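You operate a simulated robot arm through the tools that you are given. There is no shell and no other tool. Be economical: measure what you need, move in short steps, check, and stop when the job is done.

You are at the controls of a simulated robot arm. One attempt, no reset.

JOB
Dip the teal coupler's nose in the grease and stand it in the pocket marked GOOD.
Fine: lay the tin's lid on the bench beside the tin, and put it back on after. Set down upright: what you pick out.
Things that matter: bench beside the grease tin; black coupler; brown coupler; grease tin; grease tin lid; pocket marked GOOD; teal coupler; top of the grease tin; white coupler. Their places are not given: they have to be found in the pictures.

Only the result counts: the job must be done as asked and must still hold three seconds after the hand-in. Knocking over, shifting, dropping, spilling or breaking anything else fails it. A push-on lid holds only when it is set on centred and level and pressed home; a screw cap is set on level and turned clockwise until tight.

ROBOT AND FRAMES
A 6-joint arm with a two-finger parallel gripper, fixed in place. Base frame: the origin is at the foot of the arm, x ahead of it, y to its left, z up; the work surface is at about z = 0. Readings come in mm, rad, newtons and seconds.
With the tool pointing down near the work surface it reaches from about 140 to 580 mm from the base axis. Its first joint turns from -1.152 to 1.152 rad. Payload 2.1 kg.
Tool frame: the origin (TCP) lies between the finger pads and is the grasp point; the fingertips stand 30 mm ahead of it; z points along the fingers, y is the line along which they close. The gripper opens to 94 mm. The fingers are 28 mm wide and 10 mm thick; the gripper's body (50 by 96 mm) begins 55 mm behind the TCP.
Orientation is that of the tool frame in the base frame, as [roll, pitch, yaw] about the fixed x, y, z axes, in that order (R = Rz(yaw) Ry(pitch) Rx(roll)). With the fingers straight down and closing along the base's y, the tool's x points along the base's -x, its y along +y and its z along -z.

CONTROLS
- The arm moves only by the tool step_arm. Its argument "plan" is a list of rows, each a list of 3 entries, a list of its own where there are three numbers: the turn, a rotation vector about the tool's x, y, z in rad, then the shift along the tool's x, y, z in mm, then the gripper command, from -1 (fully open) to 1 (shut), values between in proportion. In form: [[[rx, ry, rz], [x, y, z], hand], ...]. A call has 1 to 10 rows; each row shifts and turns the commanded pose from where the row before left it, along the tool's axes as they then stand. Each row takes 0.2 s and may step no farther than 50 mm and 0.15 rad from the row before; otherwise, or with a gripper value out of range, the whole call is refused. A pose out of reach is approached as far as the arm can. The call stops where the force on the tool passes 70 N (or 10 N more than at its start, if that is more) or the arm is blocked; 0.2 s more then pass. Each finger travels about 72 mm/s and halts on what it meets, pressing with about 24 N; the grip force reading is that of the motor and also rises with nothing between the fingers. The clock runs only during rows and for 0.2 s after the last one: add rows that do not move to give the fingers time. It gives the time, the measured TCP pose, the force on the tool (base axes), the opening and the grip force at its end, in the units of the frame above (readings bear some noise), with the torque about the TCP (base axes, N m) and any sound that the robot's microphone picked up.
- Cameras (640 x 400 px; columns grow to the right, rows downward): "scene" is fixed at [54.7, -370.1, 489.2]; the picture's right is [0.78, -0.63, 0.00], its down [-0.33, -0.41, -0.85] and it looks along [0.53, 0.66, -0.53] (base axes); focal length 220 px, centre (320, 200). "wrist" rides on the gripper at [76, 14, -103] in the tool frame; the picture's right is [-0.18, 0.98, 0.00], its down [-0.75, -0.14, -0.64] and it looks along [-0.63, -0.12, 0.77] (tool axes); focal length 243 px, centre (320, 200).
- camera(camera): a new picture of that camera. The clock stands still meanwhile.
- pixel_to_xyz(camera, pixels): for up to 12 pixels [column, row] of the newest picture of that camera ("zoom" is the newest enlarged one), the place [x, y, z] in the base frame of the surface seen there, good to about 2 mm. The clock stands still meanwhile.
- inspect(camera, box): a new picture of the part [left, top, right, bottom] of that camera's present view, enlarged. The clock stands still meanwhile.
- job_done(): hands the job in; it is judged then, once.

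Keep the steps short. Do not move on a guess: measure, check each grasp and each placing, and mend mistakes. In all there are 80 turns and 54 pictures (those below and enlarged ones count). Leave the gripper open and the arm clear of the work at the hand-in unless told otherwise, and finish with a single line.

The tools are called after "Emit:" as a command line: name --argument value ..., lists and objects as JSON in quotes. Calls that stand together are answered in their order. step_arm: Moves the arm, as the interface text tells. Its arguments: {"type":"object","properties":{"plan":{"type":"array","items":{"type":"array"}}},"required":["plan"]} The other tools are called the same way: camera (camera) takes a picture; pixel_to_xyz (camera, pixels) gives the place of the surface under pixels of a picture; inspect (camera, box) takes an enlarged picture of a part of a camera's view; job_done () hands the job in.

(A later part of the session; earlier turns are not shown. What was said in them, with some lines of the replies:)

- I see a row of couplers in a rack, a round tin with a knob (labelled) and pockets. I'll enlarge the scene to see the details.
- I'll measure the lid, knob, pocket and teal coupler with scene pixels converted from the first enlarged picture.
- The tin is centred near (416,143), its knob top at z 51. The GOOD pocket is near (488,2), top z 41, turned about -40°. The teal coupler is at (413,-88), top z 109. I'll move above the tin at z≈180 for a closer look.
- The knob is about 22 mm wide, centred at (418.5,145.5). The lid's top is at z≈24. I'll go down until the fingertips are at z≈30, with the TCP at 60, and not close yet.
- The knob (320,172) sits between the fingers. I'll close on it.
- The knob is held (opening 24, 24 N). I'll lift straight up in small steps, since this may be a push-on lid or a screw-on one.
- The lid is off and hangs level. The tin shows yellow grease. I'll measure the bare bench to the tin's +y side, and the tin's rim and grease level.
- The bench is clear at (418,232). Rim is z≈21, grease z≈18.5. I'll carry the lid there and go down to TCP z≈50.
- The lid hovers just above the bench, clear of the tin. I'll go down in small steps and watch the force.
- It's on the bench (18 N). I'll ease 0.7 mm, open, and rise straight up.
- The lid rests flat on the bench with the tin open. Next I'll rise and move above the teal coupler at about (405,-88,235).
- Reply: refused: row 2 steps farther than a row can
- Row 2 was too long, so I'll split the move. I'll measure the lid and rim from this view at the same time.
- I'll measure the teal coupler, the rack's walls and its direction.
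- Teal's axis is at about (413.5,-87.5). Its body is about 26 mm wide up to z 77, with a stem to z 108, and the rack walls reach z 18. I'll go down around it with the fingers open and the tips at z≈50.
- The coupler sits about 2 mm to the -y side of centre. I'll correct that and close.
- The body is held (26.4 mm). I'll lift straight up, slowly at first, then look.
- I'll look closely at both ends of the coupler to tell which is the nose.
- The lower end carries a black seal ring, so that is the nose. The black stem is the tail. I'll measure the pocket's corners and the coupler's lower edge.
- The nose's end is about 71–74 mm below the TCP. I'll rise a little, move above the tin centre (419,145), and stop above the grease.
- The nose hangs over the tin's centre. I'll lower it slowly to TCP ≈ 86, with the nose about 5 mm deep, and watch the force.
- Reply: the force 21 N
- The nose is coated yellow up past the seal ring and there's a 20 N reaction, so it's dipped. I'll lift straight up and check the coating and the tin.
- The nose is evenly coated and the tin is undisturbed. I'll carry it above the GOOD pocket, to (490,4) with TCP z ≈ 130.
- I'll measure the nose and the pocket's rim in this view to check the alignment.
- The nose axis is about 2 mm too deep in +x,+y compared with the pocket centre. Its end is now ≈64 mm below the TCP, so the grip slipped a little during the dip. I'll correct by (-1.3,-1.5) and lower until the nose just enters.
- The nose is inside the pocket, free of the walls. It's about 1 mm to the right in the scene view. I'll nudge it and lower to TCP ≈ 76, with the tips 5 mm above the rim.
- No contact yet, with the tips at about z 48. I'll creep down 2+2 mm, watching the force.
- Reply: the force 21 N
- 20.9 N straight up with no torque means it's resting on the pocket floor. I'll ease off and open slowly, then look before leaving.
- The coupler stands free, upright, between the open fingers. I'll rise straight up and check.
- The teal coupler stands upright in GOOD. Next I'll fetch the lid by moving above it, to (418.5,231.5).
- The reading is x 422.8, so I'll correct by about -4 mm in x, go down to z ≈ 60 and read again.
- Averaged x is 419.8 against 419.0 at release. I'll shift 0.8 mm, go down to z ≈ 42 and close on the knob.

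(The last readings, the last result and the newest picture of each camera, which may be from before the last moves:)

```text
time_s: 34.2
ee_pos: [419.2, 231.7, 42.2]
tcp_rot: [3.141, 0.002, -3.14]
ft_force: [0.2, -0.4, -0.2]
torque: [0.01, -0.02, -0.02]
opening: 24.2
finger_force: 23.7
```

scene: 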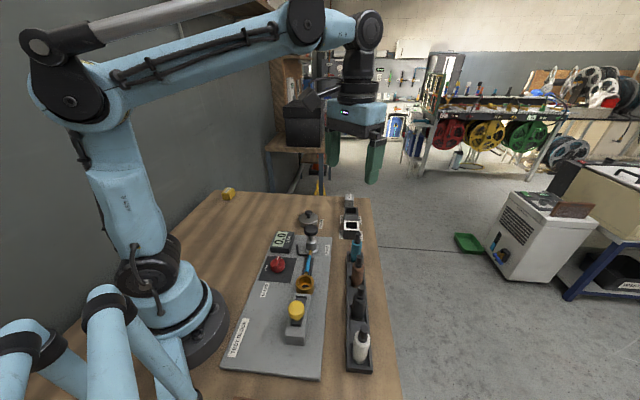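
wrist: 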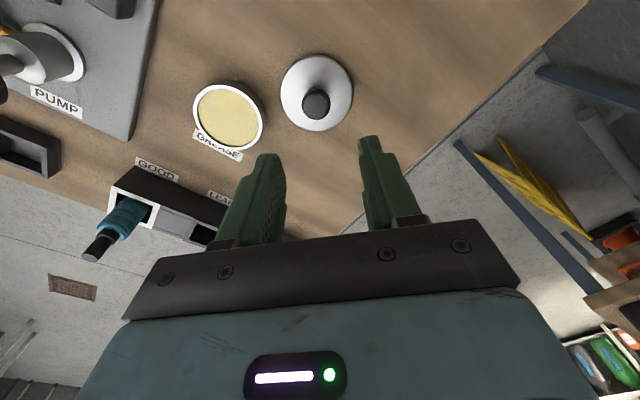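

The knob is held. I'll lift to z ≈ 100, move back -86 mm in y over the tin, and go down to just above it.

Emit:
step_arm --plan '[[[0, 0, 0], [0, 0, -10], 1], [[0, 0, 0], [0, 0, -48], 1], [[0, 0, 0], [0, -43, 0], 1], [[0, 0, 0], [0, -43, 0], 1], [[0, 0, 0], [0, 0, 20], 1], [[0, 0, 0], [0, 0, 10], 1], [[0, 0, 0], [0, 0, 0], 1]]'

Emit:
inspect --camera "scene" --box '[280, 190, 340, 240]'

Emit:
step_arm --plan '[[[0, 0, 0], [0, 0, 0], 1]]'

Emit:
step_arm --plan '[[[0, 0, 0], [0, 0, 0], 1]]'

```text
time_s: 35.8
ee_pos: [418.1, 145.3, 72.2]
tcp_rot: [3.14, 0.0, -3.14]
ft_force: [0.0, 0.2, 0.0]
torque: [-0.01, 0.03, 0.01]
opening: 24.0
finger_force: 24.0
```

```text
8.00 times, centred on (310, 215) of scene
```

zoom: 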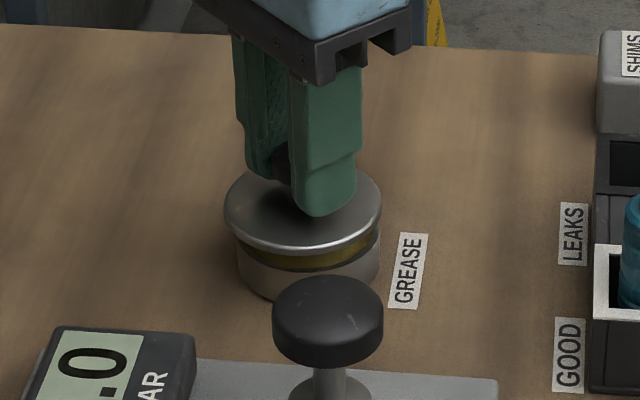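

```text
time_s: 36.2
ee_pos: [418.4, 145.6, 72.0]
tcp_rot: [3.14, 0.002, -3.14]
ft_force: [-0.2, 0.7, -0.3]
torque: [-0.02, 0.0, 0.01]
opening: 24.0
finger_force: 24.4
```

```text
time_s: 36.6
ee_pos: [418.3, 146.0, 71.9]
tcp_rot: [3.139, 0.002, -3.139]
ft_force: [0.0, 0.2, -0.1]
torque: [-0.02, -0.01, 0.03]
opening: 23.9
finger_force: 24.0
```

The position matches the original grasp within about 0.5 mm and the lid is level. I'll lower it in small steps until contact.

Emit:
step_arm --plan '[[[0, 0, 0], [0, 0, 4], 1], [[0, 0, 0], [0, 0, 2], 1], [[0, 0, 0], [0, 0, 1.5], 1], [[0, 0, 0], [0, 0, 0], 1]]'

```text
time_s: 37.6
ee_pos: [418.6, 146.0, 61.8]
tcp_rot: [3.14, 0.001, -3.139]
ft_force: [0.2, -0.3, -0.1]
torque: [0.0, 0.0, 0.01]
opening: 24.0
finger_force: 24.1
```

Emit:
step_arm --plan '[[[0, 0, 0], [0, 0, 1], 1], [[0, 0, 0], [0, 0, 1], 1], [[0, 0, 0], [0, 0, 0], 1]]'

```text
time_s: 38.4
ee_pos: [416.6, 147.3, 60.7]
tcp_rot: [3.14, 0.002, -3.14]
ft_force: [-0.9, 0.4, 0.0]
torque: [0.05, -0.02, 0.0]
opening: 24.3
finger_force: 23.9
```

Emit:
step_arm --plan '[[[0, 0, 0], [0, 0, 1], 1], [[0, 0, 0], [0, 0, 0], 1]]'

Emit:
inspect --camera "scene" --box '[280, 190, 340, 240]'

```text
time_s: 39.0
ee_pos: [417.7, 147.4, 60.1]
tcp_rot: [3.14, 0.001, -3.14]
ft_force: [-0.7, 0.0, -0.3]
torque: [0.0, 0.01, -0.05]
opening: 24.0
finger_force: 24.3
```

```text
8.00 times, centred on (310, 215) of scene
```

zoom: 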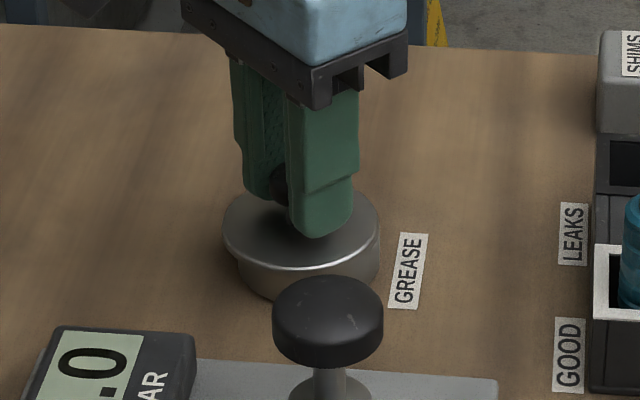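

The lid sits about 2.5 mm to the left of the tin (overhang 14 px left against 1 px right). The readings agree, at (417,147.4) against (419,145.4). I'll raise it 4 mm, correct, and read again.

Emit:
step_arm --plan '[[[0, 0, 0], [0, 0, -4], 1], [[0, 0, 0], [-2, -1.8, 0], 1], [[0, 0, 0], [0, 0, 0], 1], [[0, 0, 0], [0, 0, 0], 1]]'

Emit:
step_arm --plan '[[[0, 0, 0], [0, 0, 0], 1]]'

Emit:
inspect --camera "scene" --box '[290, 200, 330, 235]'

```text
time_s: 40.0
ee_pos: [420.4, 143.7, 64.3]
tcp_rot: [3.139, 0.002, -3.14]
ft_force: [0.2, -0.3, -0.7]
torque: [0.01, 0.01, 0.03]
opening: 24.1
finger_force: 23.9
```

```text
time_s: 40.4
ee_pos: [420.2, 144.2, 63.3]
tcp_rot: [3.139, 0.001, -3.14]
ft_force: [0.2, 0.2, -0.3]
torque: [-0.01, 0.02, 0.0]
opening: 24.0
finger_force: 24.1
```

```text
11.43 times, centred on (310, 218) of scene
```

zoom: 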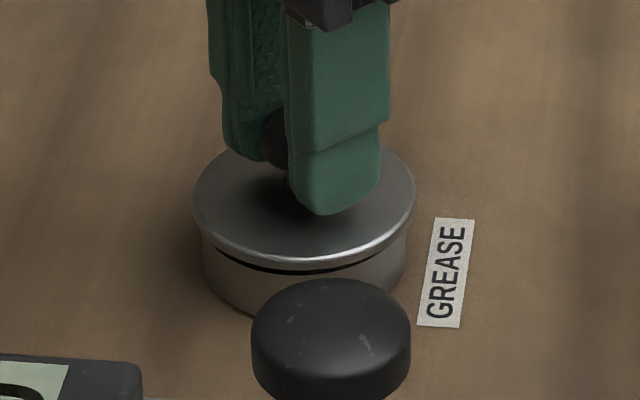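

The lid (192–416) and tin (202–407) are now concentric in this view. I'll lower it until contact.

Emit:
step_arm --plan '[[[0, 0, 0], [0, 0, 3], 1], [[0, 0, 0], [0, 0, 1], 1], [[0, 0, 0], [0, 0, 1], 1], [[0, 0, 0], [0, 0, 0], 1]]'

Emit:
inspect --camera "scene" --box '[290, 200, 330, 235]'

```text
time_s: 41.4
ee_pos: [419.8, 145.5, 59.3]
tcp_rot: [3.141, 0.0, -3.141]
ft_force: [-1.6, -4.2, 17.5]
torque: [-0.1, 0.03, 0.0]
opening: 24.2
finger_force: 23.9
```

```text
11.43 times, centred on (310, 218) of scene
```

zoom: 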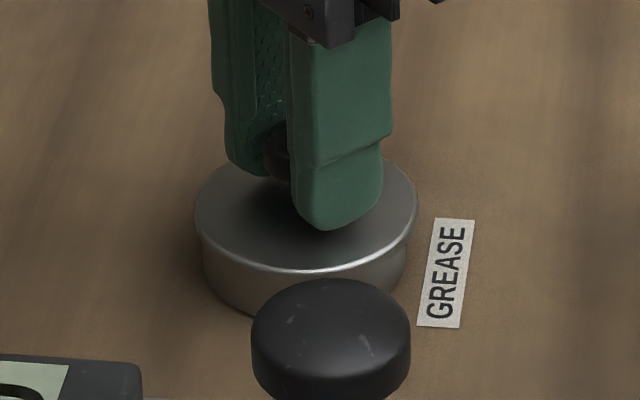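

Contact is at 17.5 N and the lid is level and centred. I'll press home.

Emit:
step_arm --plan '[[[0, 0, 0], [0, 0, 1], 1], [[0, 0, 0], [0, 0, 1], 1], [[0, 0, 0], [0, 0, 1], 1], [[0, 0, 0], [0, 0, 0], 1]]'

```text
time_s: 42.4
ee_pos: [421.1, 145.6, 56.2]
tcp_rot: [3.141, 0.001, -3.14]
ft_force: [2.4, -5.0, 16.3]
torque: [-0.13, -0.08, -0.03]
opening: 24.1
finger_force: 23.4
```

The fingers are likely slipping on the knob at about 16–20 N. I'll ease off, release, rise, and press on the knob's top with closed fingers instead.

Emit:
step_arm --plan '[[[0, 0, 0], [0, 0, -2], 1], [[0, 0, 0], [0, 0, 0], 0.3], [[0, 0, 0], [0, 0, 0], 0.1], [[0, 0, 0], [0, 0, 0], 0.1], [[0, 0, 0], [0, 0, -25], 0.1], [[0, 0, 0], [0, 0, -35], 0.1], [[0, 0, 0], [0, 0, 0], 0.6], [[0, 0, 0], [0, 0, 0], 1], [[0, 0, 0], [0, 0, 0], 1]]'

Emit:
inspect --camera "scene" --box '[290, 200, 330, 235]'

Emit:
camera --camera "wrist"

```text
time_s: 44.4
ee_pos: [418.3, 143.6, 116.1]
tcp_rot: [3.14, 0.002, -3.139]
ft_force: [0.3, 0.3, 0.0]
torque: [-0.04, -0.02, 0.01]
opening: 0.1
finger_force: 24.6
```

```text
11.43 times, centred on (310, 218) of scene
```

zoom: 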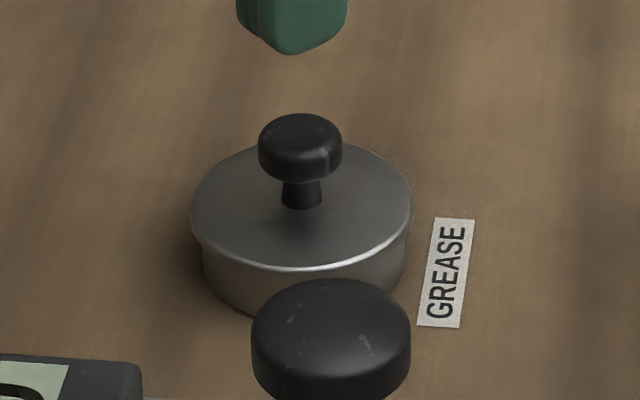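

```text
9 pictures are left
```

wrist: 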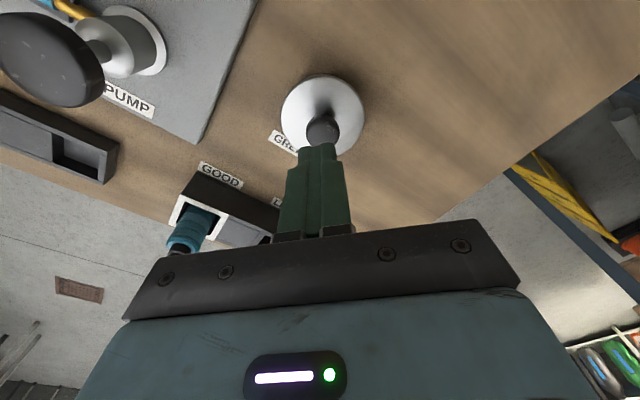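

The lid is resting in place. I'll measure its height around the rim and the knob to check centre and level.

Emit:
pixel_to_xyz --camera "zoom" --pixels '[[200, 205], [402, 205], [300, 255], [345, 155], [255, 155], [230, 240], [370, 240], [300, 130], [300, 120]]'

Emit:
pixel_to_xyz --camera "wrist" --pixels '[[285, 113], [359, 115], [322, 80], [290, 130], [350, 145], [300, 90], [348, 90], [322, 130], [305, 133], [340, 133]]'

```text
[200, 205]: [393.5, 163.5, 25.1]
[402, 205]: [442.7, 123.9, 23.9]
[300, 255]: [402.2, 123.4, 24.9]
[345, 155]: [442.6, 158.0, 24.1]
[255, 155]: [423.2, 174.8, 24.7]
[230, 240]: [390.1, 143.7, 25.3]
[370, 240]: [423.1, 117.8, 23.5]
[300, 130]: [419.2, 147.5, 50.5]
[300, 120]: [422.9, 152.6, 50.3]
```

```text
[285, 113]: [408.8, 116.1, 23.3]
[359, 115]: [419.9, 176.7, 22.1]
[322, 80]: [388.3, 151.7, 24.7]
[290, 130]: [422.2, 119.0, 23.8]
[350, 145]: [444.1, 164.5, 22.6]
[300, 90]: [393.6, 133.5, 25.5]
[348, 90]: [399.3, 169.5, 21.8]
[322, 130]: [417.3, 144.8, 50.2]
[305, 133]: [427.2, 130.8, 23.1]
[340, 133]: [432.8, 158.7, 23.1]
```

The lid sits level (rim 23–25, knob top ≈50.4), at the same height as at the start. I'll press on the knob's top to seat it fully, approaching to about 2 mm and then in 1 mm steps.

Emit:
step_arm --plan '[[[0, 0, 0], [-0.5, 1.2, 20], 1], [[0, 0, 0], [0, 0, 12], 1], [[0, 0, 0], [0, 0, 2], 1], [[0, 0, 0], [0, 0, 1], 1], [[0, 0, 0], [0, 0, 1], 1], [[0, 0, 0], [0, 0, 0], 1]]'

```text
time_s: 45.8
ee_pos: [419.5, 146.3, 80.2]
tcp_rot: [3.14, 0.003, -3.138]
ft_force: [0.5, -0.7, 0.2]
torque: [-0.02, -0.02, 0.02]
opening: 0.0
finger_force: 23.9
```

Emit:
step_arm --plan '[[[0, 0, 0], [0, 0, 1], 1], [[0, 0, 0], [0, 0, 0.7], 1], [[0, 0, 0], [0, 0, 0], 1]]'

```text
time_s: 46.6
ee_pos: [420.7, 145.8, 80.1]
tcp_rot: [3.14, 0.0, -3.139]
ft_force: [-3.5, 0.9, 12.4]
torque: [0.04, 0.16, -0.01]
opening: 0.0
finger_force: 24.0
```

Touching the knob (12 N). I'll press further.

Emit:
step_arm --plan '[[[0, 0, 0], [0, 0, 0.8], 1], [[0, 0, 0], [0, 0, 0.8], 1], [[0, 0, 0], [0, 0, 0.8], 1], [[0, 0, 0], [0, 0, 0], 1]]'

```text
time_s: 47.6
ee_pos: [420.9, 146.2, 78.7]
tcp_rot: [-3.142, 0.001, -3.14]
ft_force: [0.9, -2.1, 50.4]
torque: [-0.02, -0.06, 0.01]
opening: 0.1
finger_force: 24.7
```

50 N, holding firm. One more small push, then I'll retreat and inspect.

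Emit:
step_arm --plan '[[[0, 0, 0], [0, 0, 0.5], 1], [[0, 0, 0], [0, 0, 0], 1]]'

Emit:
step_arm --plan '[[[0, 0, 0], [0, 0, -3], 1], [[0, 0, 0], [0, 0, -20], 1], [[0, 0, 0], [0, 0, -40], 0], [[0, 0, 0], [0, 0, -45], -0.5], [[0, 0, 0], [20, 0, -20], -1], [[0, 0, 0], [0, 0, 0], -1]]'

Emit:
inspect --camera "scene" --box '[290, 200, 330, 235]'

```text
time_s: 48.2
ee_pos: [420.0, 145.9, 80.6]
tcp_rot: [-3.141, 0.002, -3.139]
ft_force: [-2.2, -4.8, 59.0]
torque: [-0.07, 0.06, 0.02]
opening: 0.0
finger_force: 23.5
```

```text
time_s: 49.6
ee_pos: [398.3, 146.0, 208.3]
tcp_rot: [3.139, 0.001, -3.14]
ft_force: [-0.2, 0.6, -0.1]
torque: [0.03, -0.02, 0.0]
opening: 94.3
finger_force: 0.1
```

```text
11.43 times, centred on (310, 218) of scene
```

zoom: 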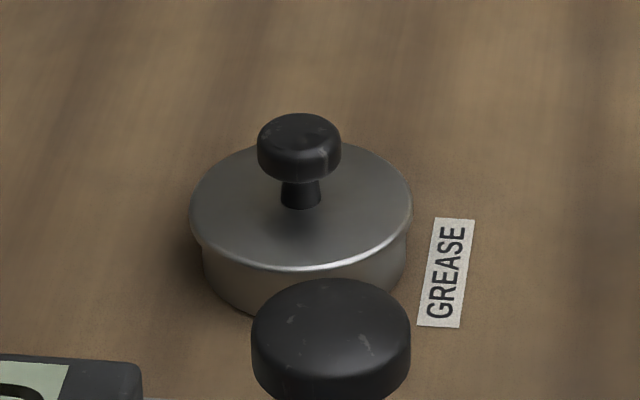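

The lid is level and at its original place and height: knob top is row 210.4 now against 210.5 at the start, and rim columns are 298.6–318.1 against 299.1–318.1. I'll move the arm up and clear, then take one last overview.

Emit:
step_arm --plan '[[[0, 0, 0], [20, -40, -20], -1], [[0, 0, 0], [20, -40, -20], -1], [[0, 0, 0], [10, -20, -40], -1], [[0, 0, 0], [0, 0, 0], -1]]'

Emit:
inspect --camera "scene" --box '[270, 180, 410, 270]'

Emit:
camera --camera "wrist"

```text
time_s: 50.6
ee_pos: [349.1, 46.4, 287.1]
tcp_rot: [3.14, 0.001, -3.139]
ft_force: [-0.1, -0.6, -0.4]
torque: [-0.01, 0.01, 0.01]
opening: 94.0
finger_force: 0.0
```

```text
4.44 times, centred on (340, 225) of scene
```

zoom: 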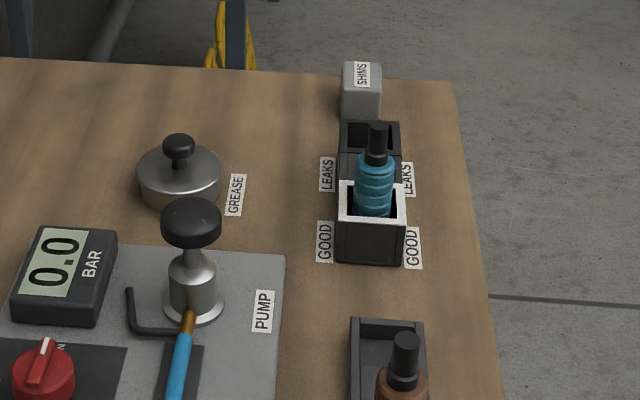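

```text
6 pictures are left
```

wrist: 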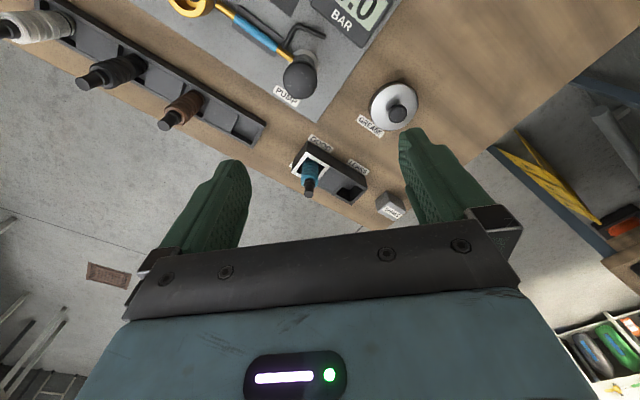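

The teal coupler stands upright in GOOD, the lid is on the tin, the other couplers haven't moved, and the gripper is open and clear. I'll hand it in.

Emit:
job_done

```text
The job is handed in.
```

The teal coupler's nose is greased and it stands upright in the GOOD pocket, with the lid pressed back on the tin at its original height, within about 1 mm of centre.
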